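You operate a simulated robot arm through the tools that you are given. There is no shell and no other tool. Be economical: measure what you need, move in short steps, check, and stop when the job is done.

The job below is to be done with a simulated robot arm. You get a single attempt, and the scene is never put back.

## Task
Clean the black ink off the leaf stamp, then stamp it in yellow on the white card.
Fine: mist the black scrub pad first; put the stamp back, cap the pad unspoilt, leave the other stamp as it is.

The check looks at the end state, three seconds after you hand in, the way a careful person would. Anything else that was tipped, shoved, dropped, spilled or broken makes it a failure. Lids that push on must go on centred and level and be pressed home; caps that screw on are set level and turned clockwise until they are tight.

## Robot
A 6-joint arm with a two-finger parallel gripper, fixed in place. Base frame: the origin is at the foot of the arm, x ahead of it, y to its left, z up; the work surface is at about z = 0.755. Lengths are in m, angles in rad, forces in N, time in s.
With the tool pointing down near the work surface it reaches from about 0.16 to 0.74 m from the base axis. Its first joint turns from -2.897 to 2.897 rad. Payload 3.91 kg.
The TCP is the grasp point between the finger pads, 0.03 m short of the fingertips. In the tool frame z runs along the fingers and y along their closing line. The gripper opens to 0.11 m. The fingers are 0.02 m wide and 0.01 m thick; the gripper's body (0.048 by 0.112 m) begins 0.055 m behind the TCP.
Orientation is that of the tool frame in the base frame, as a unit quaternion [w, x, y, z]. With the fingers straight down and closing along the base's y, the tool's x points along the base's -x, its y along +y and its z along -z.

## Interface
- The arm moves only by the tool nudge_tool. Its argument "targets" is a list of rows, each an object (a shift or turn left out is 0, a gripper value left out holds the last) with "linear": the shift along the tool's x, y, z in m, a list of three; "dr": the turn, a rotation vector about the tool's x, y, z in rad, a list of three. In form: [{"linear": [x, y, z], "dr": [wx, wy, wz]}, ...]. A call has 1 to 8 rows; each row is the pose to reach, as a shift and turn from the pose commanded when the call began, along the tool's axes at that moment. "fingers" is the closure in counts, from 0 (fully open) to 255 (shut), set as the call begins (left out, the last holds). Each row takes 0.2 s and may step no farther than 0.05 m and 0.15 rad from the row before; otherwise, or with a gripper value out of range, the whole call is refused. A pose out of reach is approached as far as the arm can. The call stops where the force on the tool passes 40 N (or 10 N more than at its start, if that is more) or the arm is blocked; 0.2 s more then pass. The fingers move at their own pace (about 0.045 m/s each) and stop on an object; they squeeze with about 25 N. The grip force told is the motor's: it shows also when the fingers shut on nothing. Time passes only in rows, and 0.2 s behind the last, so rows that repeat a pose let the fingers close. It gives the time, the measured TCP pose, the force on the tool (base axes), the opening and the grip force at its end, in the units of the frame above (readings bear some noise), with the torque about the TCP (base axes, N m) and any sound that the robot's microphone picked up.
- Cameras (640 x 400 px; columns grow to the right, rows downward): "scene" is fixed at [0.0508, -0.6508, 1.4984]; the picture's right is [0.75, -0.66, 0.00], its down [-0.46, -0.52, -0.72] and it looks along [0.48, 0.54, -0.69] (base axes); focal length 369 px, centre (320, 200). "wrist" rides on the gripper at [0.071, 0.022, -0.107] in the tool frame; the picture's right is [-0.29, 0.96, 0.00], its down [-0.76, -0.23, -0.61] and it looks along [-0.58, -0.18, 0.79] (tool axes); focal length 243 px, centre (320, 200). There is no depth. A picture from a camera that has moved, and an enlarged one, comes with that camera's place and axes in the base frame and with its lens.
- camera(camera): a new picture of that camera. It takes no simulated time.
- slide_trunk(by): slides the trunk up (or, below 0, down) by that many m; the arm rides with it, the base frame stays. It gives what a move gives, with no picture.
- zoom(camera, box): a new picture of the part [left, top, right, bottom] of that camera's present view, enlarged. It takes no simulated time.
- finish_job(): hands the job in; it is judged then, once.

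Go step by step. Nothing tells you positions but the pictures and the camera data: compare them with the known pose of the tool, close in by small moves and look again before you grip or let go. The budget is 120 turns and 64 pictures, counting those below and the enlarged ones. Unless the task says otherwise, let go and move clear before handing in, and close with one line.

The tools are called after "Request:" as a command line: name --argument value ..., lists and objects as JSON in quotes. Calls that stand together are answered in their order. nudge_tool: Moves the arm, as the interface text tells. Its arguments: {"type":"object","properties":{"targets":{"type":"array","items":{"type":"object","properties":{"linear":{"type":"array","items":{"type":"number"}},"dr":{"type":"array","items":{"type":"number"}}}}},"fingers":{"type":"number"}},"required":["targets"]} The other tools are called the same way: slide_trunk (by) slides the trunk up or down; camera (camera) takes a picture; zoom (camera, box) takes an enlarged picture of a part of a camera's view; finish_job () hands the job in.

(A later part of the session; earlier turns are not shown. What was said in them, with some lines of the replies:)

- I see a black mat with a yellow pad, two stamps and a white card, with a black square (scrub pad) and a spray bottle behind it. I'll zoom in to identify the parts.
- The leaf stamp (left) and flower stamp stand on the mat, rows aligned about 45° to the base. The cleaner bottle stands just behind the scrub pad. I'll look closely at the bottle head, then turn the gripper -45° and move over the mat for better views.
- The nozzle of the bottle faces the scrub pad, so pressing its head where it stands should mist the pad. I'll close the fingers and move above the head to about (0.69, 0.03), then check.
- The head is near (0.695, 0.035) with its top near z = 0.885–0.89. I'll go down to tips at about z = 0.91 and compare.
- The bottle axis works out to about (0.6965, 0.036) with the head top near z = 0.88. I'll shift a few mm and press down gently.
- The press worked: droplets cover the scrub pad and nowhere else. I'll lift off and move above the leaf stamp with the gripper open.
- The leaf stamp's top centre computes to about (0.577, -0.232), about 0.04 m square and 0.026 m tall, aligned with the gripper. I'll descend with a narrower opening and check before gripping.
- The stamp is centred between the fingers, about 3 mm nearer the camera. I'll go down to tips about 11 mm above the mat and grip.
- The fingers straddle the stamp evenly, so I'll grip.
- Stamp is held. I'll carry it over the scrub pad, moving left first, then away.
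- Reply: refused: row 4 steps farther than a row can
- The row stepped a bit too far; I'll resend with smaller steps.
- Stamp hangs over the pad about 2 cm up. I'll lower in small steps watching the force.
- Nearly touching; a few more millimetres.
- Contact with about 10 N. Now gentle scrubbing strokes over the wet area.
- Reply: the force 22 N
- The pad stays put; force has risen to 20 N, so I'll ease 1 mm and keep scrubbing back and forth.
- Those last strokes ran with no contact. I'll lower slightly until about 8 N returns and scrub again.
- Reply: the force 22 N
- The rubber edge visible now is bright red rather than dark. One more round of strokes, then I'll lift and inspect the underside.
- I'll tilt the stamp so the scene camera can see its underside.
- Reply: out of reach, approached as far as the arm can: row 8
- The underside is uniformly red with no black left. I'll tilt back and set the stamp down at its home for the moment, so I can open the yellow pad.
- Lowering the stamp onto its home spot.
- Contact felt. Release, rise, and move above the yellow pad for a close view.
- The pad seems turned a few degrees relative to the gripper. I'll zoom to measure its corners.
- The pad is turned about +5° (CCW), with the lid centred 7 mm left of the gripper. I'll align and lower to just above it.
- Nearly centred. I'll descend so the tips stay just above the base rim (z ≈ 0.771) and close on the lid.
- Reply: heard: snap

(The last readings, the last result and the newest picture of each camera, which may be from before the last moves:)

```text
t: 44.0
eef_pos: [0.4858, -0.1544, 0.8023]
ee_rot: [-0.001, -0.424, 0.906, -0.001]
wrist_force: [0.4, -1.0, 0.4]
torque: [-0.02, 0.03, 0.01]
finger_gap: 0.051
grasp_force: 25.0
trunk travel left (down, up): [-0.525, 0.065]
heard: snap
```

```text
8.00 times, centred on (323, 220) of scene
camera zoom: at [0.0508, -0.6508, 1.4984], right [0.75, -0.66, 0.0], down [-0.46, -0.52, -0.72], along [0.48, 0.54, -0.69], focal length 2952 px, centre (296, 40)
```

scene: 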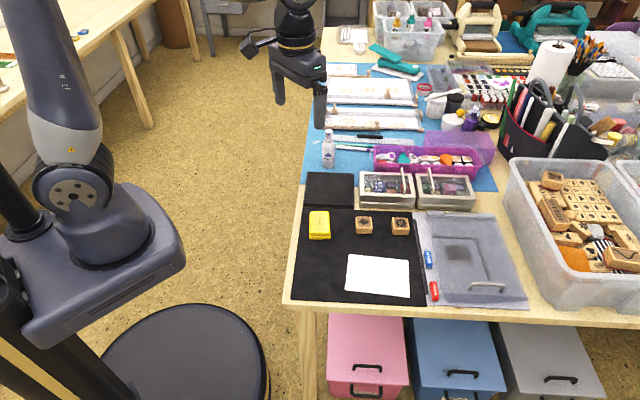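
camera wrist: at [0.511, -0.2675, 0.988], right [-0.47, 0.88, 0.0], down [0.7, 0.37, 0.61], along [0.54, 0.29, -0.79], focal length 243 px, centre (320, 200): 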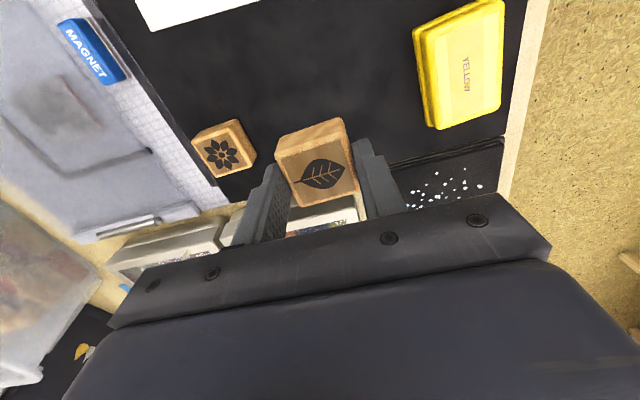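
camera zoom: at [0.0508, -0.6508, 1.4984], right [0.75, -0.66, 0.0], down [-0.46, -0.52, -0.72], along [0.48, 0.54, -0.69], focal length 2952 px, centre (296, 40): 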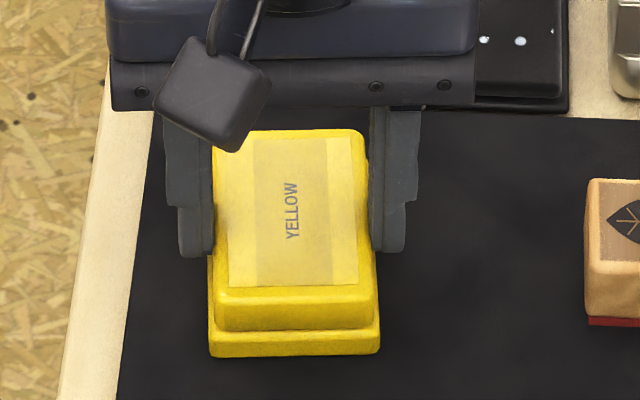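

A snap was heard and the lid is gripped at 0.051 m. I'll lift it gently.

Request:
nudge_tool --targets '[{"linear": [0, 0, -0.005]}, {"linear": [0, 0, -0.012]}, {"linear": [0, 0, -0.03]}, {"linear": [0, 0, -0.05]}]'

Request:
zoom --camera "scene" --box '[285, 175, 355, 245]'

```text
t: 45.0
eef_pos: [0.4855, -0.1532, 0.8531]
ee_rot: [0.0, -0.425, 0.905, 0.0]
wrist_force: [0.6, 0.3, 0.0]
torque: [-0.02, 0.02, 0.0]
finger_gap: 0.0507
grasp_force: 24.7
trunk travel left (down, up): [-0.525, 0.065]
```

```text
5.71 times, centred on (320, 210) of scene
camera zoom: at [0.0508, -0.6508, 1.4984], right [0.75, -0.66, 0.0], down [-0.46, -0.52, -0.72], along [0.48, 0.54, -0.69], focal length 2109 px, centre (320, 143)
```

zoom: 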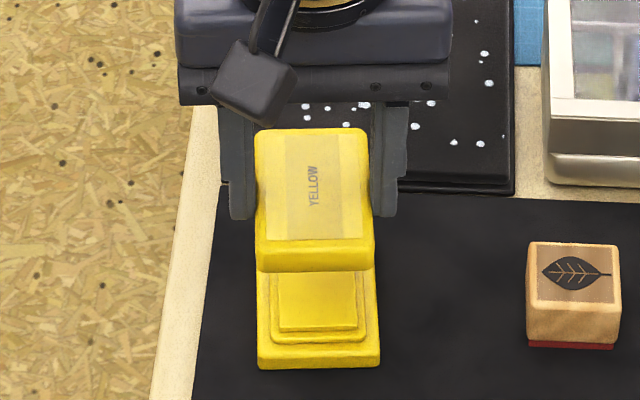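

The lid is off, exposing the raised yellow pad. I'll set the lid down on the free mat area in front (a clear spot left of the card).

Request:
nudge_tool --targets '[{"linear": [0.04, 0.001, 0]}, {"linear": [0.08, 0.002, 0]}, {"linear": [0.119, 0.003, 0]}, {"linear": [0.119, 0.003, 0.025]}, {"linear": [0.119, 0.003, 0.045]}, {"linear": [0.119, 0.003, 0.055]}]'

Request:
zoom --camera "scene" --box '[280, 190, 430, 310]'

```text
t: 46.4
eef_pos: [0.4081, -0.2454, 0.7966]
ee_rot: [0.0, -0.425, 0.905, 0.0]
wrist_force: [-0.3, 0.1, -0.6]
torque: [-0.01, 0.01, -0.01]
finger_gap: 0.051
grasp_force: 24.7
trunk travel left (down, up): [-0.525, 0.065]
```

```text
3.33 times, centred on (355, 250) of scene
camera zoom: at [0.0508, -0.6508, 1.4984], right [0.75, -0.66, 0.0], down [-0.46, -0.52, -0.72], along [0.48, 0.54, -0.69], focal length 1230 px, centre (203, 33)
```

zoom: 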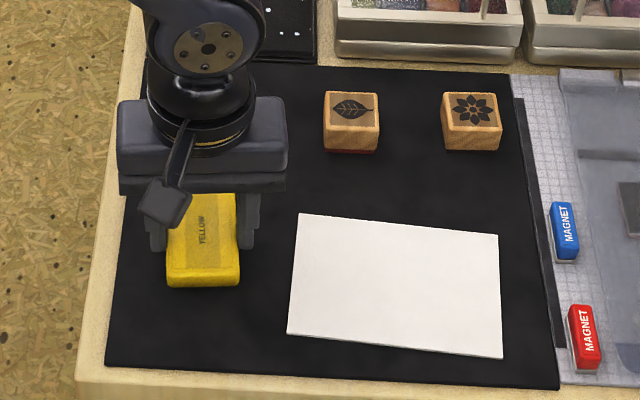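

Request:
nudge_tool --targets '[{"linear": [0, 0, 0.0015]}, {"linear": [0, 0, 0.003]}, {"linear": [0, 0, 0.0045]}]'

```text
t: 47.2
eef_pos: [0.4074, -0.243, 0.7912]
ee_rot: [0.0, -0.425, 0.905, 0.0]
wrist_force: [0.3, -0.1, 0.4]
torque: [0.01, -0.02, -0.01]
finger_gap: 0.051
grasp_force: 24.7
trunk travel left (down, up): [-0.525, 0.065]
```

Request:
nudge_tool --targets '[{"linear": [0, 0, 0.001]}, {"linear": [0, 0, 0.002]}]'

```text
t: 47.8
eef_pos: [0.4101, -0.2431, 0.7895]
ee_rot: [0.0, -0.424, 0.906, 0.001]
wrist_force: [0.1, -0.1, 0.3]
torque: [0.0, -0.01, -0.01]
finger_gap: 0.0509
grasp_force: 24.7
trunk travel left (down, up): [-0.525, 0.065]
```

Request:
nudge_tool --targets '[{"linear": [0, 0, 0.0007]}, {"linear": [0, 0, 0.0014]}]'

```text
t: 48.4
eef_pos: [0.408, -0.2428, 0.7904]
ee_rot: [0.001, -0.426, 0.905, -0.001]
wrist_force: [3.3, 2.8, 15.5]
torque: [0.22, 0.07, -0.03]
finger_gap: 0.0511
grasp_force: 25.2
trunk travel left (down, up): [-0.525, 0.065]
```

The lid rests on the mat. I'll ease off, release, rise, and go back over the leaf stamp with the wrist turned back.

Request:
nudge_tool --fingers 85 --targets '[{"linear": [0, 0, -0.0007]}, {"linear": [0, 0, -0.0007]}, {"linear": [0, 0, -0.0007]}, {"linear": [0, 0, -0.03]}, {"linear": [0, 0, -0.07]}]'

Request:
nudge_tool --targets '[{"linear": [-0.028, -0.0305, 0], "dr": [0, 0, 0.023]}, {"linear": [-0.056, -0.061, 0], "dr": [0, 0, 0.046]}, {"linear": [-0.084, -0.0914, 0], "dr": [0, 0, 0.069]}, {"linear": [-0.1119, -0.1219, 0], "dr": [0, 0, 0.092]}, {"linear": [-0.1119, -0.1219, 0.02], "dr": [0, 0, 0.092]}]'

Request:
zoom --camera "scene" --box '[280, 180, 420, 290]'

Request:
zoom --camera "wrist" --box '[180, 40, 500, 240]'

```text
t: 49.6
eef_pos: [0.4051, -0.2428, 0.8594]
ee_rot: [0.001, -0.424, 0.906, 0.0]
wrist_force: [0.1, 0.8, 0.0]
torque: [0.04, 0.04, 0.01]
finger_gap: 0.0734
grasp_force: 0.2
trunk travel left (down, up): [-0.525, 0.065]
```

```text
t: 50.8
eef_pos: [0.5734, -0.2349, 0.8397]
ee_rot: [0.0, -0.383, 0.924, 0.001]
wrist_force: [0.6, -0.7, -0.2]
torque: [0.0, -0.02, -0.01]
finger_gap: 0.0733
grasp_force: 0.0
trunk travel left (down, up): [-0.525, 0.065]
```

```text
3.64 times, centred on (350, 235) of scene
camera zoom: at [0.0508, -0.6508, 1.4984], right [0.75, -0.66, 0.0], down [-0.46, -0.52, -0.72], along [0.48, 0.54, -0.69], focal length 1342 px, centre (211, 73)
```

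zoom: 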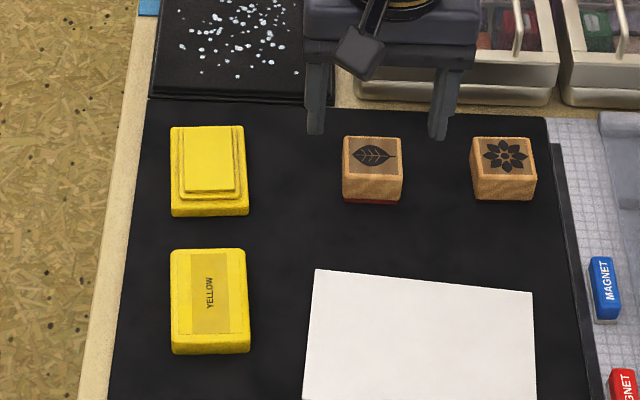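

```text
2.00 times, centred on (340, 140) of wrist
camera zoom: at [0.5084, -0.2694, 0.9465], right [-0.47, 0.88, 0.0], down [0.7, 0.37, 0.61], along [0.54, 0.29, -0.79], focal length 485 px, centre (280, 320)
```

zoom: 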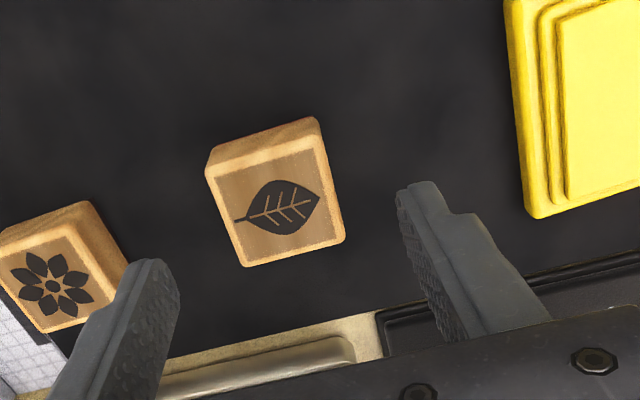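

Everything is in place: lid on the mat, pad open, stamp centred below. I'll descend and grip the leaf stamp.

Request:
nudge_tool --targets '[{"linear": [0, 0, 0.015]}, {"linear": [0, 0, 0.03]}, {"linear": [0, 0, 0.039]}, {"linear": [0, 0, 0.039]}]'

Request:
nudge_tool --fingers 255 --targets '[{"linear": [0, 0, 0]}, {"linear": [0, 0, 0]}, {"linear": [0, 0, 0]}, {"linear": [0, 0, 0]}, {"linear": [0, 0, -0.02]}, {"linear": [0, 0, -0.05]}]'

Request:
zoom --camera "scene" --box '[300, 195, 340, 245]'

```text
t: 51.8
eef_pos: [0.5725, -0.2345, 0.7993]
ee_rot: [-0.001, -0.383, 0.924, 0.0]
wrist_force: [0.4, -0.3, 0.3]
torque: [-0.01, 0.0, 0.03]
finger_gap: 0.0734
grasp_force: 0.0
trunk travel left (down, up): [-0.525, 0.065]
```

```text
t: 53.2
eef_pos: [0.5726, -0.2365, 0.8481]
ee_rot: [0.0, -0.382, 0.924, 0.0]
wrist_force: [0.3, 0.7, 0.2]
torque: [0.0, -0.02, 0.01]
finger_gap: 0.041
grasp_force: 25.4
trunk travel left (down, up): [-0.525, 0.065]
```

```text
8.00 times, centred on (320, 220) of scene
camera zoom: at [0.0508, -0.6508, 1.4984], right [0.75, -0.66, 0.0], down [-0.46, -0.52, -0.72], along [0.48, 0.54, -0.69], focal length 2952 px, centre (320, 40)
```

zoom: 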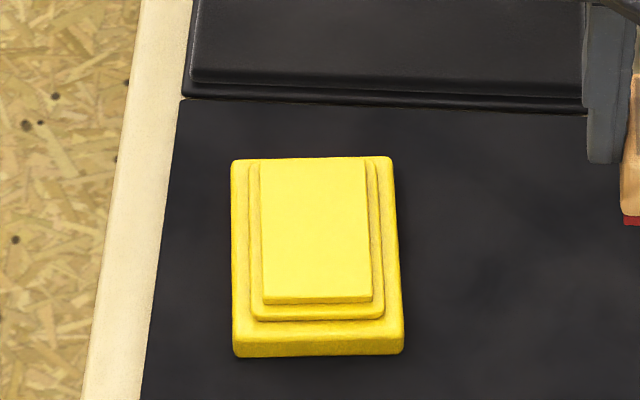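

Stamp regripped. I'll move it over the yellow pad's centre, matching the pad's 5° turn, and lower slowly.

Request:
nudge_tool --targets '[{"linear": [0.001, 0.04, 0], "dr": [0, 0, -0.03]}, {"linear": [0.002, 0.08, 0], "dr": [0, 0, -0.06]}, {"linear": [0.004, 0.119, 0], "dr": [0, 0, -0.092]}, {"linear": [0.004, 0.119, 0.012], "dr": [0, 0, -0.092]}, {"linear": [0.004, 0.119, 0.02], "dr": [0, 0, -0.092]}]'

Request:
zoom --camera "scene" --box '[300, 195, 340, 245]'

Request:
zoom --camera "wrist" --box '[240, 80, 440, 220]'

```text
t: 54.4
eef_pos: [0.4835, -0.1543, 0.8291]
ee_rot: [0.0, -0.425, 0.905, 0.0]
wrist_force: [-0.2, -0.1, -0.5]
torque: [-0.01, 0.0, -0.01]
finger_gap: 0.0412
grasp_force: 24.7
trunk travel left (down, up): [-0.525, 0.065]
```

```text
8.00 times, centred on (320, 220) of scene
camera zoom: at [0.0508, -0.6508, 1.4984], right [0.75, -0.66, 0.0], down [-0.46, -0.52, -0.72], along [0.48, 0.54, -0.69], focal length 2952 px, centre (320, 40)
```

zoom: 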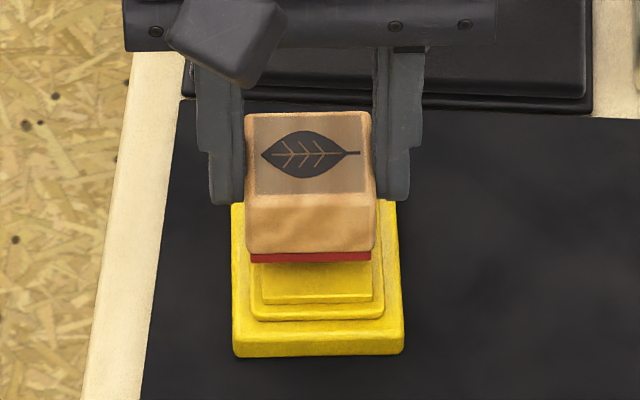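

```text
2.86 times, centred on (340, 150) of wrist
camera zoom: at [0.4226, -0.1952, 0.9365], right [-0.55, 0.83, 0.0], down [0.66, 0.44, 0.61], along [0.51, 0.33, -0.79], focal length 693 px, centre (263, 343)
```

zoom: 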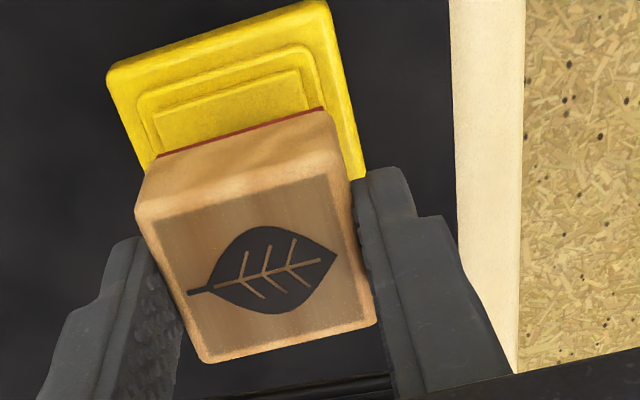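

The stamp is about 1 mm left of the ink's centreline; I'll correct and lower.

Request:
nudge_tool --targets '[{"linear": [-0.001, -0.0012, 0.002]}, {"linear": [-0.001, -0.0012, 0.004]}, {"linear": [-0.001, -0.0012, 0.005]}]'

```text
t: 55.2
eef_pos: [0.488, -0.1551, 0.8234]
ee_rot: [0.001, -0.423, 0.906, 0.0]
wrist_force: [-0.4, 0.7, -0.1]
torque: [-0.01, 0.0, 0.01]
finger_gap: 0.041
grasp_force: 25.9
trunk travel left (down, up): [-0.525, 0.065]
```

Request:
nudge_tool --targets '[{"linear": [0, 0, 0.001]}, {"linear": [0, 0, 0.002]}, {"linear": [0, 0, 0.003]}]'

```text
t: 56.0
eef_pos: [0.4873, -0.1536, 0.8204]
ee_rot: [0.001, -0.425, 0.905, 0.0]
wrist_force: [0.2, 0.5, 0.1]
torque: [-0.01, 0.03, -0.03]
finger_gap: 0.0409
grasp_force: 25.1
trunk travel left (down, up): [-0.525, 0.065]
```

Request:
nudge_tool --targets '[{"linear": [0, 0, 0.001]}, {"linear": [0, 0, 0.002]}]'

```text
t: 56.6
eef_pos: [0.4873, -0.1535, 0.819]
ee_rot: [-0.001, -0.423, 0.906, 0.0]
wrist_force: [0.4, 0.3, -0.9]
torque: [0.01, 0.01, -0.01]
finger_gap: 0.0409
grasp_force: 24.9
trunk travel left (down, up): [-0.525, 0.065]
```

Request:
nudge_tool --targets '[{"linear": [0, 0, 0.001]}, {"linear": [0, 0, 0.002]}]'

```text
t: 57.2
eef_pos: [0.4877, -0.1532, 0.8188]
ee_rot: [0.0, -0.424, 0.906, -0.001]
wrist_force: [-1.4, -1.3, 6.8]
torque: [-0.01, 0.1, 0.01]
finger_gap: 0.0411
grasp_force: 25.0
trunk travel left (down, up): [-0.525, 0.065]
```

Contact on the ink. Two more dabs shifted 3 mm either way for full coverage, then lift.

Request:
nudge_tool --targets '[{"linear": [0, 0, 0.0003]}, {"linear": [0, 0, -0.006]}, {"linear": [0, 0.003, -0.004]}, {"linear": [0, 0.003, 0.0005]}, {"linear": [0, 0.003, 0.0005]}, {"linear": [0, 0.003, -0.006]}, {"linear": [0, -0.003, -0.004]}, {"linear": [0, -0.003, 0.0007]}]'

Request:
nudge_tool --targets '[{"linear": [0, 0, 0]}, {"linear": [0, 0, -0.01]}, {"linear": [0, 0, -0.04]}, {"linear": [0, 0, -0.08]}]'

Request:
zoom --camera "scene" --box '[280, 160, 430, 310]'

```text
t: 59.0
eef_pos: [0.4908, -0.1556, 0.8183]
ee_rot: [0.001, -0.425, 0.905, -0.001]
wrist_force: [-2.3, -2.1, 18.8]
torque: [-0.03, 0.23, 0.0]
finger_gap: 0.0408
grasp_force: 24.8
trunk travel left (down, up): [-0.525, 0.065]
```

```text
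t: 60.0
eef_pos: [0.4911, -0.1571, 0.8963]
ee_rot: [0.0, -0.425, 0.905, 0.0]
wrist_force: [0.5, 0.2, 0.1]
torque: [0.03, 0.01, 0.02]
finger_gap: 0.0409
grasp_force: 25.2
trunk travel left (down, up): [-0.525, 0.065]
```

```text
2.67 times, centred on (355, 235) of scene
camera zoom: at [0.0508, -0.6508, 1.4984], right [0.75, -0.66, 0.0], down [-0.46, -0.52, -0.72], along [0.48, 0.54, -0.69], focal length 984 px, centre (227, 107)
```

zoom: 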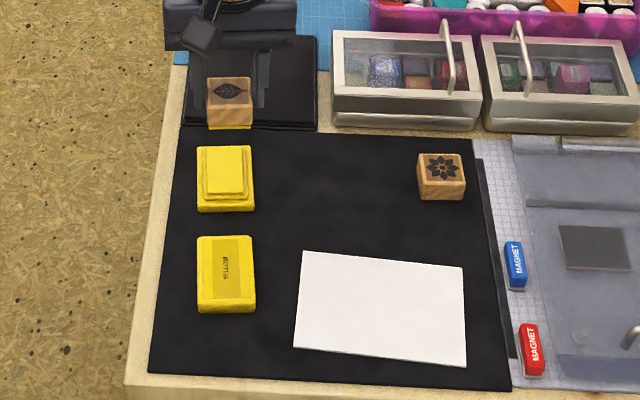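

The stamp edge now shows yellow. I'll carry it over the card's centre (≈ (0.496, -0.361)), aligned with the card.

Request:
nudge_tool --targets '[{"linear": [0.0306, -0.0268, 0], "dr": [0, 0, 0.031]}, {"linear": [0.0612, -0.0536, 0], "dr": [0, 0, 0.062]}, {"linear": [0.0918, -0.0805, 0], "dr": [0, 0, 0.093]}, {"linear": [0.1224, -0.1073, 0], "dr": [0, 0, 0.124]}, {"linear": [0.153, -0.1341, 0], "dr": [0, 0, 0.154]}, {"linear": [0.153, -0.1341, 0.04], "dr": [0, 0, 0.154]}, {"linear": [0.153, -0.1341, 0.075], "dr": [0, 0, 0.154]}]'

Request:
zoom --camera "scene" --box '[330, 220, 430, 310]'

```text
t: 61.6
eef_pos: [0.4984, -0.3595, 0.8224]
ee_rot: [0.0, -0.353, 0.935, 0.0]
wrist_force: [-0.8, 1.1, 0.3]
torque: [0.01, -0.04, -0.01]
finger_gap: 0.041
grasp_force: 24.8
trunk travel left (down, up): [-0.525, 0.065]
```

```text
4.44 times, centred on (380, 265) of scene
camera zoom: at [0.0508, -0.6508, 1.4984], right [0.75, -0.66, 0.0], down [-0.46, -0.52, -0.72], along [0.48, 0.54, -0.69], focal length 1640 px, centre (53, -89)
```

zoom: 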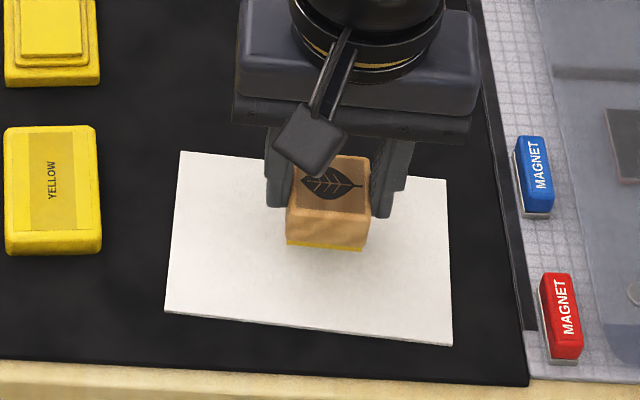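

Aligned with the card; I'll shift 6 mm left to centre it and lower.

Request:
nudge_tool --targets '[{"linear": [0, 0.006, 0.008]}, {"linear": [0, 0.006, 0.014]}, {"linear": [0, 0.006, 0.018]}]'

Request:
nudge_tool --targets '[{"linear": [0, 0, 0.001]}, {"linear": [0, 0, 0.002]}]'

```text
t: 62.4
eef_pos: [0.4926, -0.3549, 0.8042]
ee_rot: [0.0, -0.354, 0.935, 0.0]
wrist_force: [-0.2, 0.2, -0.6]
torque: [-0.03, -0.01, -0.02]
finger_gap: 0.0409
grasp_force: 24.5
trunk travel left (down, up): [-0.525, 0.065]
```

```text
t: 63.0
eef_pos: [0.492, -0.355, 0.8021]
ee_rot: [0.001, -0.354, 0.935, 0.0]
wrist_force: [-0.7, 0.1, -0.3]
torque: [0.03, 0.04, -0.01]
finger_gap: 0.0409
grasp_force: 25.2
trunk travel left (down, up): [-0.525, 0.065]
```

Request:
nudge_tool --targets '[{"linear": [0, 0, 0.001]}, {"linear": [0, 0, 0.002]}]'

```text
t: 63.6
eef_pos: [0.493, -0.354, 0.8015]
ee_rot: [-0.001, -0.353, 0.936, 0.0]
wrist_force: [-0.3, 1.0, 5.4]
torque: [0.04, -0.03, 0.02]
finger_gap: 0.041
grasp_force: 24.9
trunk travel left (down, up): [-0.525, 0.065]
```

Contact; press a little harder, hold, then lift straight up.

Request:
nudge_tool --targets '[{"linear": [0, 0, 0.0007]}, {"linear": [0, 0, 0.0012]}, {"linear": [0, 0, 0.0012]}]'

Request:
nudge_tool --targets '[{"linear": [0, 0, -0.01]}, {"linear": [0, 0, -0.04]}, {"linear": [0, 0, -0.08]}]'

Request:
zoom --camera "scene" --box '[330, 210, 430, 310]'

```text
t: 64.4
eef_pos: [0.4912, -0.3531, 0.801]
ee_rot: [0.0, -0.353, 0.935, -0.001]
wrist_force: [0.5, -1.5, 13.9]
torque: [-0.03, -0.03, 0.0]
finger_gap: 0.0407
grasp_force: 24.6
trunk travel left (down, up): [-0.525, 0.065]
```

```text
t: 65.2
eef_pos: [0.4912, -0.353, 0.8803]
ee_rot: [0.001, -0.353, 0.936, 0.0]
wrist_force: [0.1, 0.3, -0.6]
torque: [0.0, 0.0, 0.03]
finger_gap: 0.041
grasp_force: 24.9
trunk travel left (down, up): [-0.525, 0.065]
```

```text
4.00 times, centred on (380, 260) of scene
camera zoom: at [0.0508, -0.6508, 1.4984], right [0.75, -0.66, 0.0], down [-0.46, -0.52, -0.72], along [0.48, 0.54, -0.69], focal length 1476 px, centre (80, -40)
```

zoom: 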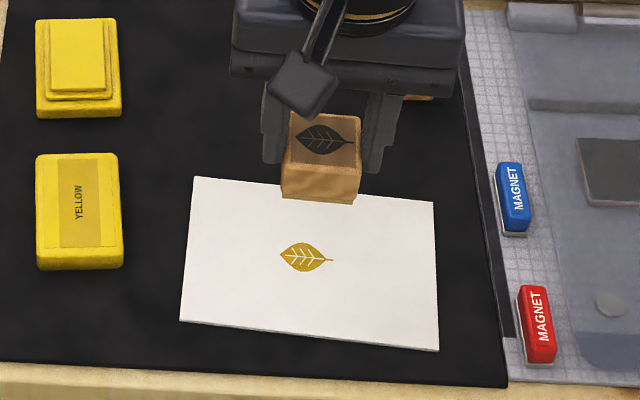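

A clean yellow leaf is on the card. Now I'll carry the stamp back to its home position.

Request:
nudge_tool --targets '[{"linear": [-0.0358, 0.0086, 0], "dr": [0, 0, -0.016]}, {"linear": [-0.0716, 0.0172, 0], "dr": [0, 0, -0.032]}, {"linear": [-0.1074, 0.0257, 0], "dr": [0, 0, -0.048]}, {"linear": [-0.1431, 0.0343, 0], "dr": [0, 0, -0.063]}, {"linear": [-0.1431, 0.0343, 0.03], "dr": [0, 0, -0.063]}, {"linear": [-0.1431, 0.0343, 0.06], "dr": [0, 0, -0.063]}, {"linear": [-0.1431, 0.0343, 0.072], "dr": [0, 0, -0.063]}]'

Request:
zoom --camera "scene" --box '[320, 180, 430, 260]'

```text
t: 66.8
eef_pos: [0.5764, -0.2358, 0.8076]
ee_rot: [-0.001, -0.383, 0.924, 0.001]
wrist_force: [-0.3, -0.3, -0.6]
torque: [-0.01, 0.0, -0.03]
finger_gap: 0.0409
grasp_force: 24.8
trunk travel left (down, up): [-0.525, 0.065]
```

```text
5.00 times, centred on (375, 220) of scene
camera zoom: at [0.0508, -0.6508, 1.4984], right [0.75, -0.66, 0.0], down [-0.46, -0.52, -0.72], along [0.48, 0.54, -0.69], focal length 1845 px, centre (45, 100)
```

zoom: 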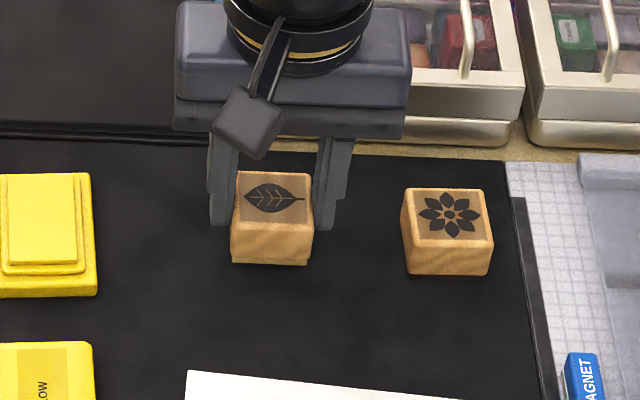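

It would land about 4–5 mm toward the card and 4 mm right of its original spot; I'll correct and lower.

Request:
nudge_tool --targets '[{"linear": [-0.0045, 0.0037, 0.002]}, {"linear": [-0.0045, 0.0037, 0.005]}, {"linear": [-0.0045, 0.0037, 0.006]}]'

Request:
nudge_tool --targets '[{"linear": [0, 0, 0.001]}, {"linear": [0, 0, 0.002]}]'

Request:
zoom --camera "scene" --box '[320, 180, 430, 260]'

```text
t: 67.6
eef_pos: [0.5766, -0.2283, 0.8008]
ee_rot: [0.0, -0.383, 0.924, 0.0]
wrist_force: [0.7, -0.6, -0.8]
torque: [0.0, 0.01, 0.0]
finger_gap: 0.0407
grasp_force: 25.5
trunk travel left (down, up): [-0.525, 0.065]
```

```text
t: 68.2
eef_pos: [0.5777, -0.23, 0.7999]
ee_rot: [0.0, -0.382, 0.924, 0.0]
wrist_force: [0.0, 0.1, 0.0]
torque: [0.0, 0.02, -0.02]
finger_gap: 0.0409
grasp_force: 25.1
trunk travel left (down, up): [-0.525, 0.065]
```

```text
5.00 times, centred on (375, 220) of scene
camera zoom: at [0.0508, -0.6508, 1.4984], right [0.75, -0.66, 0.0], down [-0.46, -0.52, -0.72], along [0.48, 0.54, -0.69], focal length 1845 px, centre (45, 100)
```

zoom: 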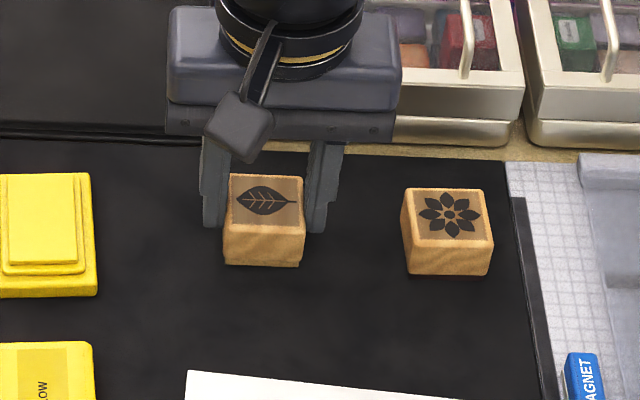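

Very close to the original picture position. A last few millimetres to contact.

Request:
nudge_tool --targets '[{"linear": [0, 0, 0.001]}, {"linear": [0, 0, 0.002]}]'

```text
t: 68.8
eef_pos: [0.5775, -0.2281, 0.7983]
ee_rot: [0.002, -0.383, 0.924, -0.001]
wrist_force: [1.4, -2.2, 9.6]
torque: [0.0, 0.04, 0.01]
finger_gap: 0.0408
grasp_force: 25.1
trunk travel left (down, up): [-0.525, 0.065]
```

Stamp is down. Release, rise, and go back over the lid using the exact commanded offsets.

Request:
nudge_tool --fingers 85 --targets '[{"linear": [0, 0, -0.0005]}, {"linear": [0, 0, -0.0005]}, {"linear": [0, 0, -0.0005]}, {"linear": [0, 0, -0.03]}, {"linear": [0, 0, -0.07]}]'

Request:
nudge_tool --targets '[{"linear": [0.0324, 0.0272, 0], "dr": [0, 0, -0.023]}, {"linear": [0.0648, 0.0545, 0], "dr": [0, 0, -0.046]}, {"linear": [0.0973, 0.0817, 0], "dr": [0, 0, -0.069]}, {"linear": [0.1297, 0.1089, 0], "dr": [0, 0, -0.091]}, {"linear": [0.1297, 0.1089, 0.03], "dr": [0, 0, -0.091]}, {"linear": [0.1297, 0.1089, 0.045], "dr": [0, 0, -0.091]}]'

Request:
zoom --camera "scene" --box '[280, 190, 430, 310]'

```text
t: 70.0
eef_pos: [0.5752, -0.2272, 0.8665]
ee_rot: [0.0, -0.383, 0.924, 0.001]
wrist_force: [-0.6, -0.7, -0.5]
torque: [0.0, 0.01, -0.03]
finger_gap: 0.0736
grasp_force: 0.0
trunk travel left (down, up): [-0.525, 0.065]
```

```text
t: 71.4
eef_pos: [0.4092, -0.242, 0.8208]
ee_rot: [0.0, -0.425, 0.905, 0.001]
wrist_force: [0.5, -0.7, -0.4]
torque: [0.03, 0.01, 0.01]
finger_gap: 0.0736
grasp_force: 0.0
trunk travel left (down, up): [-0.525, 0.065]
```

```text
3.33 times, centred on (355, 250) of scene
camera zoom: at [0.0508, -0.6508, 1.4984], right [0.75, -0.66, 0.0], down [-0.46, -0.52, -0.72], along [0.48, 0.54, -0.69], focal length 1230 px, centre (203, 33)
```

zoom: 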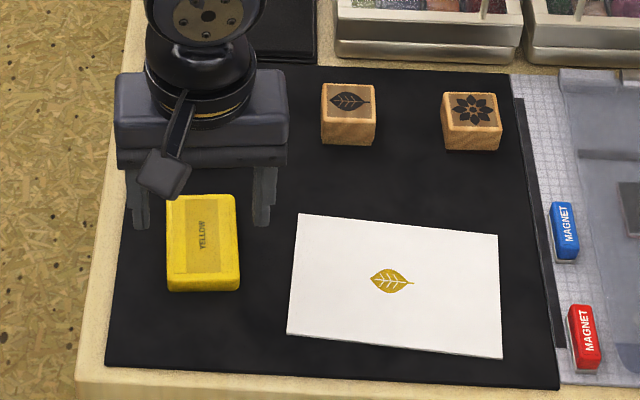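

Print and stamp look good. Lower and grip the lid.

Request:
nudge_tool --targets '[{"linear": [0, 0, 0.015]}, {"linear": [0, 0, 0.025]}, {"linear": [0, 0, 0.0285]}, {"linear": [0, 0, 0.0285]}]'

Request:
nudge_tool --fingers 255 --targets '[{"linear": [0, 0, 0]}, {"linear": [0, 0, 0]}, {"linear": [0, 0, 0]}, {"linear": [0, 0, 0]}]'

```text
t: 72.4
eef_pos: [0.4086, -0.2418, 0.7917]
ee_rot: [0.0, -0.424, 0.906, 0.0]
wrist_force: [-0.7, -0.8, -0.3]
torque: [0.01, -0.02, 0.02]
finger_gap: 0.0737
grasp_force: 0.1
trunk travel left (down, up): [-0.525, 0.065]
```

```text
t: 73.4
eef_pos: [0.407, -0.2425, 0.7928]
ee_rot: [0.0, -0.424, 0.906, 0.0]
wrist_force: [0.3, -0.1, 0.6]
torque: [0.0, -0.05, 0.02]
finger_gap: 0.0507
grasp_force: 24.9
trunk travel left (down, up): [-0.525, 0.065]
```

Lid gripped. Lift and carry back over the pad by the reverse offset.

Request:
nudge_tool --targets '[{"linear": [0, 0, -0.03]}, {"linear": [0, 0, -0.06]}, {"linear": [-0.04, -0.001, -0.06]}, {"linear": [-0.08, -0.002, -0.06]}, {"linear": [-0.119, -0.003, -0.06]}, {"linear": [-0.119, -0.003, -0.04]}]'

Request:
zoom --camera "scene" --box '[295, 195, 351, 245]'

Request:
zoom --camera "wrist" --box '[240, 60, 440, 200]'

```text
t: 74.8
eef_pos: [0.4865, -0.1554, 0.8376]
ee_rot: [0.001, -0.424, 0.906, 0.0]
wrist_force: [-0.3, 1.0, -0.5]
torque: [0.02, 0.01, -0.01]
finger_gap: 0.0511
grasp_force: 24.9
trunk travel left (down, up): [-0.525, 0.065]
```

```text
8.00 times, centred on (323, 220) of scene
camera zoom: at [0.0508, -0.6508, 1.4984], right [0.75, -0.66, 0.0], down [-0.46, -0.52, -0.72], along [0.48, 0.54, -0.69], focal length 2952 px, centre (296, 40)
```

zoom: 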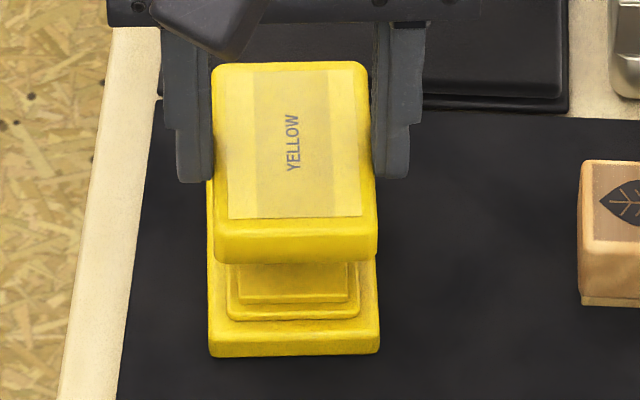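

```text
2.86 times, centred on (340, 130) of wrist
camera zoom: at [0.4255, -0.1953, 0.9449], right [-0.55, 0.84, 0.0], down [0.66, 0.44, 0.61], along [0.51, 0.33, -0.79], focal length 693 px, centre (263, 400)
```

zoom: 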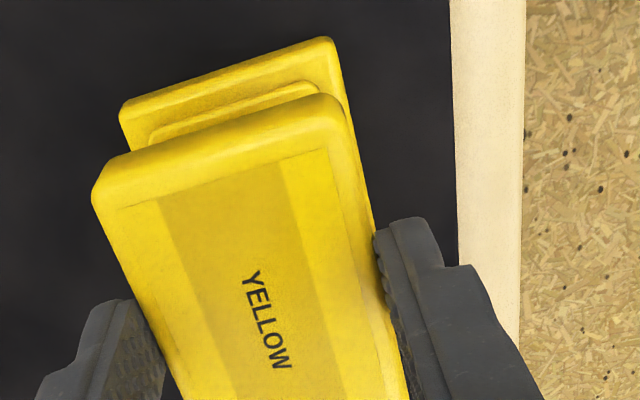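

The lid sits over the base within about a millimetre. Lower to just above seating and check.

Request:
nudge_tool --targets '[{"linear": [0, 0.0006, 0.012]}, {"linear": [0, 0.0006, 0.022]}, {"linear": [0, 0.0006, 0.028]}]'

Request:
zoom --camera "scene" --box '[295, 195, 351, 245]'

```text
t: 75.6
eef_pos: [0.4863, -0.1532, 0.8047]
ee_rot: [0.0, -0.424, 0.906, 0.0]
wrist_force: [0.4, -0.9, -0.9]
torque: [0.02, 0.04, -0.02]
finger_gap: 0.0509
grasp_force: 24.8
trunk travel left (down, up): [-0.525, 0.065]
```

```text
8.00 times, centred on (323, 220) of scene
camera zoom: at [0.0508, -0.6508, 1.4984], right [0.75, -0.66, 0.0], down [-0.46, -0.52, -0.72], along [0.48, 0.54, -0.69], focal length 2952 px, centre (296, 40)
```

zoom: 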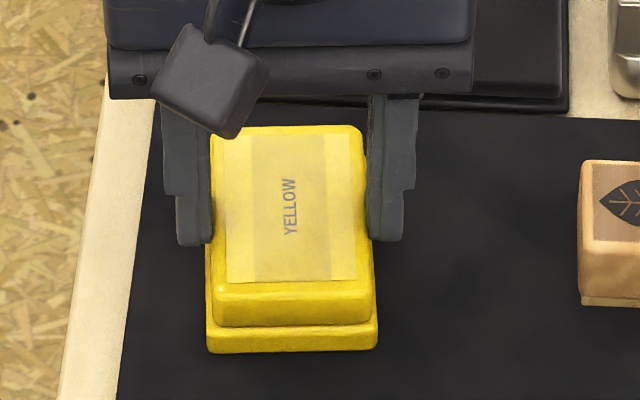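

The lid has slipped over the rim. Press down gently now.

Request:
nudge_tool --targets '[{"linear": [0, 0, 0.001]}, {"linear": [0, 0, 0.002]}, {"linear": [0, 0, 0.003]}]'

```text
t: 76.4
eef_pos: [0.4875, -0.154, 0.8042]
ee_rot: [0.002, -0.425, 0.905, -0.001]
wrist_force: [0.4, 2.5, 29.6]
torque: [0.09, 0.12, 0.01]
finger_gap: 0.0512
grasp_force: 24.7
trunk travel left (down, up): [-0.525, 0.065]
```

30 N with no snap yet. I'll release, close the fingers and press from above at the lid's centre.

Request:
nudge_tool --fingers 85 --targets '[{"linear": [0, 0, -0.001]}, {"linear": [0, 0, -0.001]}, {"linear": [0, 0, -0.001]}, {"linear": [0, 0, -0.03]}, {"linear": [-0.002, 0, -0.05]}]'

Request:
nudge_tool --fingers 255 --targets '[{"linear": [0, 0, 0]}, {"linear": [0, 0, 0]}, {"linear": [0, 0, 0]}, {"linear": [0, 0, 0]}, {"linear": [0, 0, 0.01]}, {"linear": [0, 0, 0.02]}]'

Request:
zoom --camera "scene" --box '[295, 195, 351, 245]'

```text
t: 77.6
eef_pos: [0.4861, -0.1511, 0.8531]
ee_rot: [0.0, -0.424, 0.906, 0.001]
wrist_force: [-0.2, -0.1, 0.3]
torque: [0.02, -0.01, 0.04]
finger_gap: 0.0733
grasp_force: 0.0
trunk travel left (down, up): [-0.525, 0.065]
heard: snap
```

```text
t: 79.0
eef_pos: [0.4863, -0.1536, 0.8319]
ee_rot: [0.001, -0.424, 0.906, 0.0]
wrist_force: [-0.3, 0.5, -0.1]
torque: [0.0, -0.01, 0.0]
finger_gap: 0.0
grasp_force: 24.2
trunk travel left (down, up): [-0.525, 0.065]
```

```text
8.00 times, centred on (323, 220) of scene
camera zoom: at [0.0508, -0.6508, 1.4984], right [0.75, -0.66, 0.0], down [-0.46, -0.52, -0.72], along [0.48, 0.54, -0.69], focal length 2952 px, centre (296, 40)
```

zoom: 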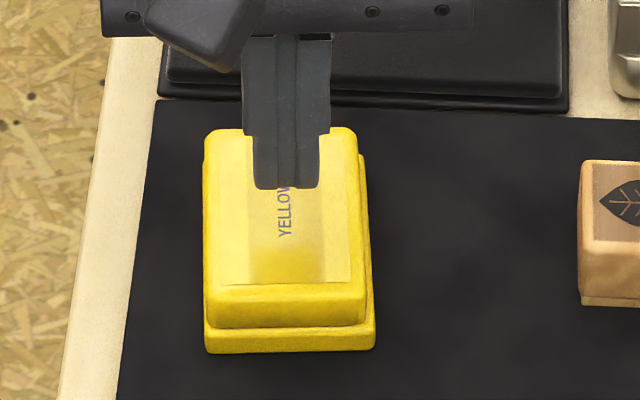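

A snap was heard, but the lid looks slightly left on the base. I'll raise for an unobstructed close look.

Request:
nudge_tool --targets '[{"linear": [-0.03, 0, -0.02]}, {"linear": [-0.06, 0, -0.05]}]'

Request:
zoom --camera "scene" --box '[305, 205, 337, 245]'

Request:
zoom --camera "wrist" --box '[260, 0, 460, 140]'

```text
t: 79.6
eef_pos: [0.5245, -0.1056, 0.8833]
ee_rot: [0.001, -0.425, 0.905, 0.0]
wrist_force: [-0.3, 0.0, -0.1]
torque: [-0.02, 0.02, 0.04]
finger_gap: 0.0
grasp_force: 24.8
trunk travel left (down, up): [-0.525, 0.065]
```

```text
10.00 times, centred on (321, 225) of scene
camera zoom: at [0.0508, -0.6508, 1.4984], right [0.75, -0.66, 0.0], down [-0.46, -0.52, -0.72], along [0.48, 0.54, -0.69], focal length 3690 px, centre (310, -50)
```

zoom: 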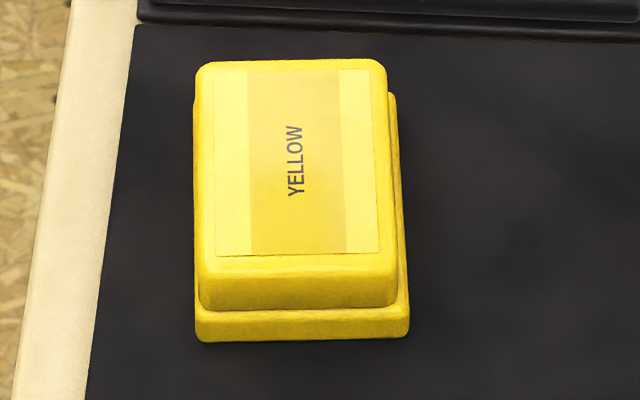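

```text
2.86 times, centred on (360, 70) of wrist
camera zoom: at [0.4637, -0.1463, 0.9912], right [-0.55, 0.84, 0.0], down [0.66, 0.44, 0.61], along [0.51, 0.33, -0.79], focal length 693 px, centre (206, 571)
```

zoom: 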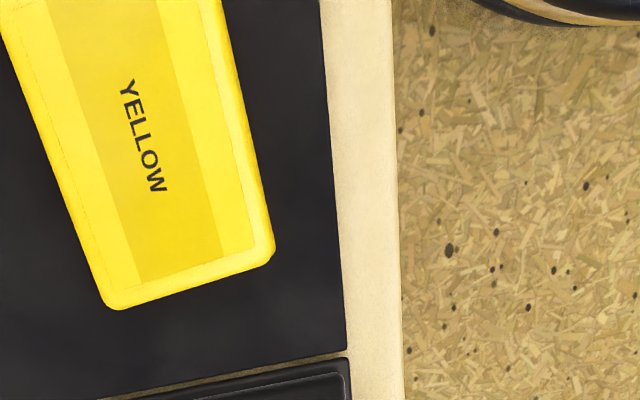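

The lid is within about 1 mm of centre and level. I'll press it from above at the centre to be sure it is home.

Request:
nudge_tool --targets '[{"linear": [0.03, 0, 0.02]}, {"linear": [0.06, 0, 0.05]}, {"linear": [0.06, 0, 0.06]}, {"linear": [0.06, 0, 0.063]}]'

Request:
nudge_tool --targets '[{"linear": [0, 0, 0.001]}, {"linear": [0, 0, 0.002]}, {"linear": [0, 0, 0.003]}]'

```text
t: 80.6
eef_pos: [0.4851, -0.1496, 0.8188]
ee_rot: [0.0, -0.425, 0.905, 0.001]
wrist_force: [-0.2, 0.3, 0.4]
torque: [0.01, 0.0, 0.03]
finger_gap: 0.0
grasp_force: 24.7
trunk travel left (down, up): [-0.525, 0.065]
```

```text
t: 81.4
eef_pos: [0.4864, -0.151, 0.8172]
ee_rot: [0.0, -0.424, 0.906, -0.001]
wrist_force: [-0.3, 0.6, -1.3]
torque: [0.02, 0.02, 0.0]
finger_gap: 0.0
grasp_force: 24.8
trunk travel left (down, up): [-0.525, 0.065]
```

Request:
nudge_tool --targets '[{"linear": [0, 0, 0.001]}, {"linear": [0, 0, 0.002]}, {"linear": [0, 0, 0.003]}]'

```text
t: 82.2
eef_pos: [0.4873, -0.1517, 0.8147]
ee_rot: [0.0, -0.424, 0.906, 0.0]
wrist_force: [-0.5, 0.1, 0.2]
torque: [0.0, 0.0, 0.02]
finger_gap: 0.0002
grasp_force: 24.7
trunk travel left (down, up): [-0.525, 0.065]
```

Request:
nudge_tool --targets '[{"linear": [0, 0, 0.001]}, {"linear": [0, 0, 0.002]}, {"linear": [0, 0, 0.003]}]'

```text
t: 83.0
eef_pos: [0.4873, -0.1507, 0.812]
ee_rot: [0.002, -0.424, 0.905, -0.001]
wrist_force: [-5.0, -2.5, 17.0]
torque: [-0.06, 0.13, 0.0]
finger_gap: 0.0
grasp_force: 25.1
trunk travel left (down, up): [-0.525, 0.065]
```

Request:
nudge_tool --targets '[{"linear": [0, 0, 0.0007]}, {"linear": [0, 0, 0.0014]}, {"linear": [0, 0, 0.0014]}]'

```text
t: 83.7
eef_pos: [0.4862, -0.1518, 0.8128]
ee_rot: [0.0, -0.424, 0.906, -0.002]
wrist_force: [-9.7, 2.0, 24.3]
torque: [0.06, 0.25, -0.03]
finger_gap: 0.0
grasp_force: 25.1
trunk travel left (down, up): [-0.525, 0.065]
stopped in row 3: the force on the tool passed its limit at 41 N (the readings are from after the stop); the commanded pose is now the measured one
```

Pressed to the 40 N limit with no further movement, so it is home. Lift away and check everything.

Request:
nudge_tool --targets '[{"linear": [0, 0, -0.02]}, {"linear": [0, 0, -0.06]}, {"linear": [-0.04, 0, -0.09]}, {"linear": [-0.07, 0, -0.13]}, {"linear": [-0.07, 0, -0.17]}, {"linear": [-0.07, 0, -0.21]}]'

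Request:
zoom --camera "scene" --box '[305, 205, 337, 245]'

Request:
camera --camera "wrist"

Request:
zoom --camera "scene" --box '[280, 110, 460, 310]'

```text
t: 85.1
eef_pos: [0.53, -0.0956, 1.0199]
ee_rot: [0.001, -0.424, 0.906, -0.001]
wrist_force: [-0.5, 0.4, 0.2]
torque: [-0.03, 0.0, -0.02]
finger_gap: 0.0001
grasp_force: 24.7
trunk travel left (down, up): [-0.525, 0.065]
```

```text
10.00 times, centred on (321, 225) of scene
camera zoom: at [0.0508, -0.6508, 1.4984], right [0.75, -0.66, 0.0], down [-0.46, -0.52, -0.72], along [0.48, 0.54, -0.69], focal length 3690 px, centre (310, -50)
```

zoom: 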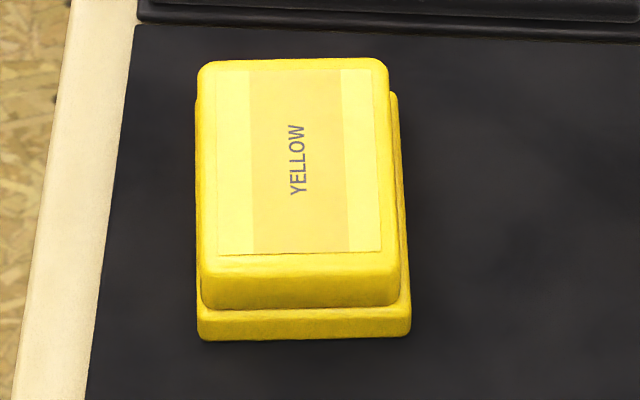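

```text
8 pictures are left
camera wrist: at [0.4675, -0.1359, 1.1278], right [-0.55, 0.84, 0.0], down [0.66, 0.44, 0.61], along [0.51, 0.33, -0.79], focal length 243 px, centre (320, 200)
```

wrist: 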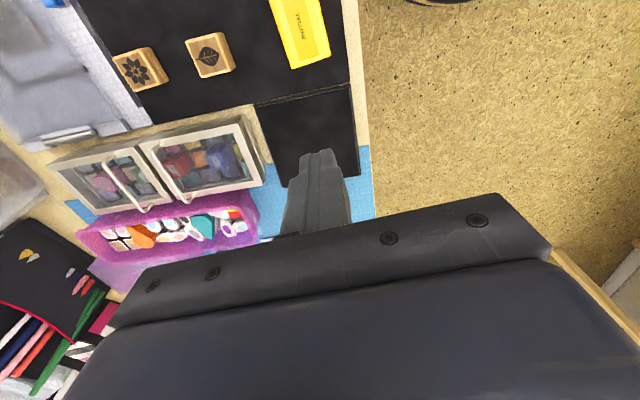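

```text
2.00 times, centred on (370, 210) of scene
camera zoom: at [0.0508, -0.6508, 1.4984], right [0.75, -0.66, 0.0], down [-0.46, -0.52, -0.72], along [0.48, 0.54, -0.69], focal length 738 px, centre (220, 180)
```

zoom: 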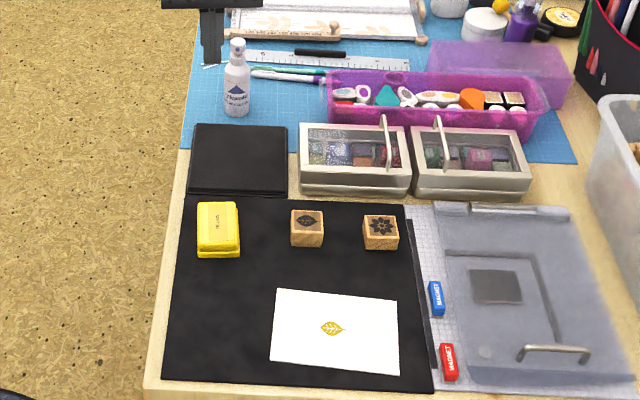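

The leaf is printed in yellow, the stamp is home, the pad is capped and level, and the bottle and flower stamp stand as they did. The gripper is clear, so I'm handing in.

Request:
finish_job

```text
The job is handed in.
```

I misted the scrub pad, cleaned the leaf stamp, printed a yellow leaf on the card, put the stamp back and capped the yellow pad. The lid is level and pressed home but about 1 mm off centre, and the pad's base moved about 2 mm. The flower stamp was not touched.
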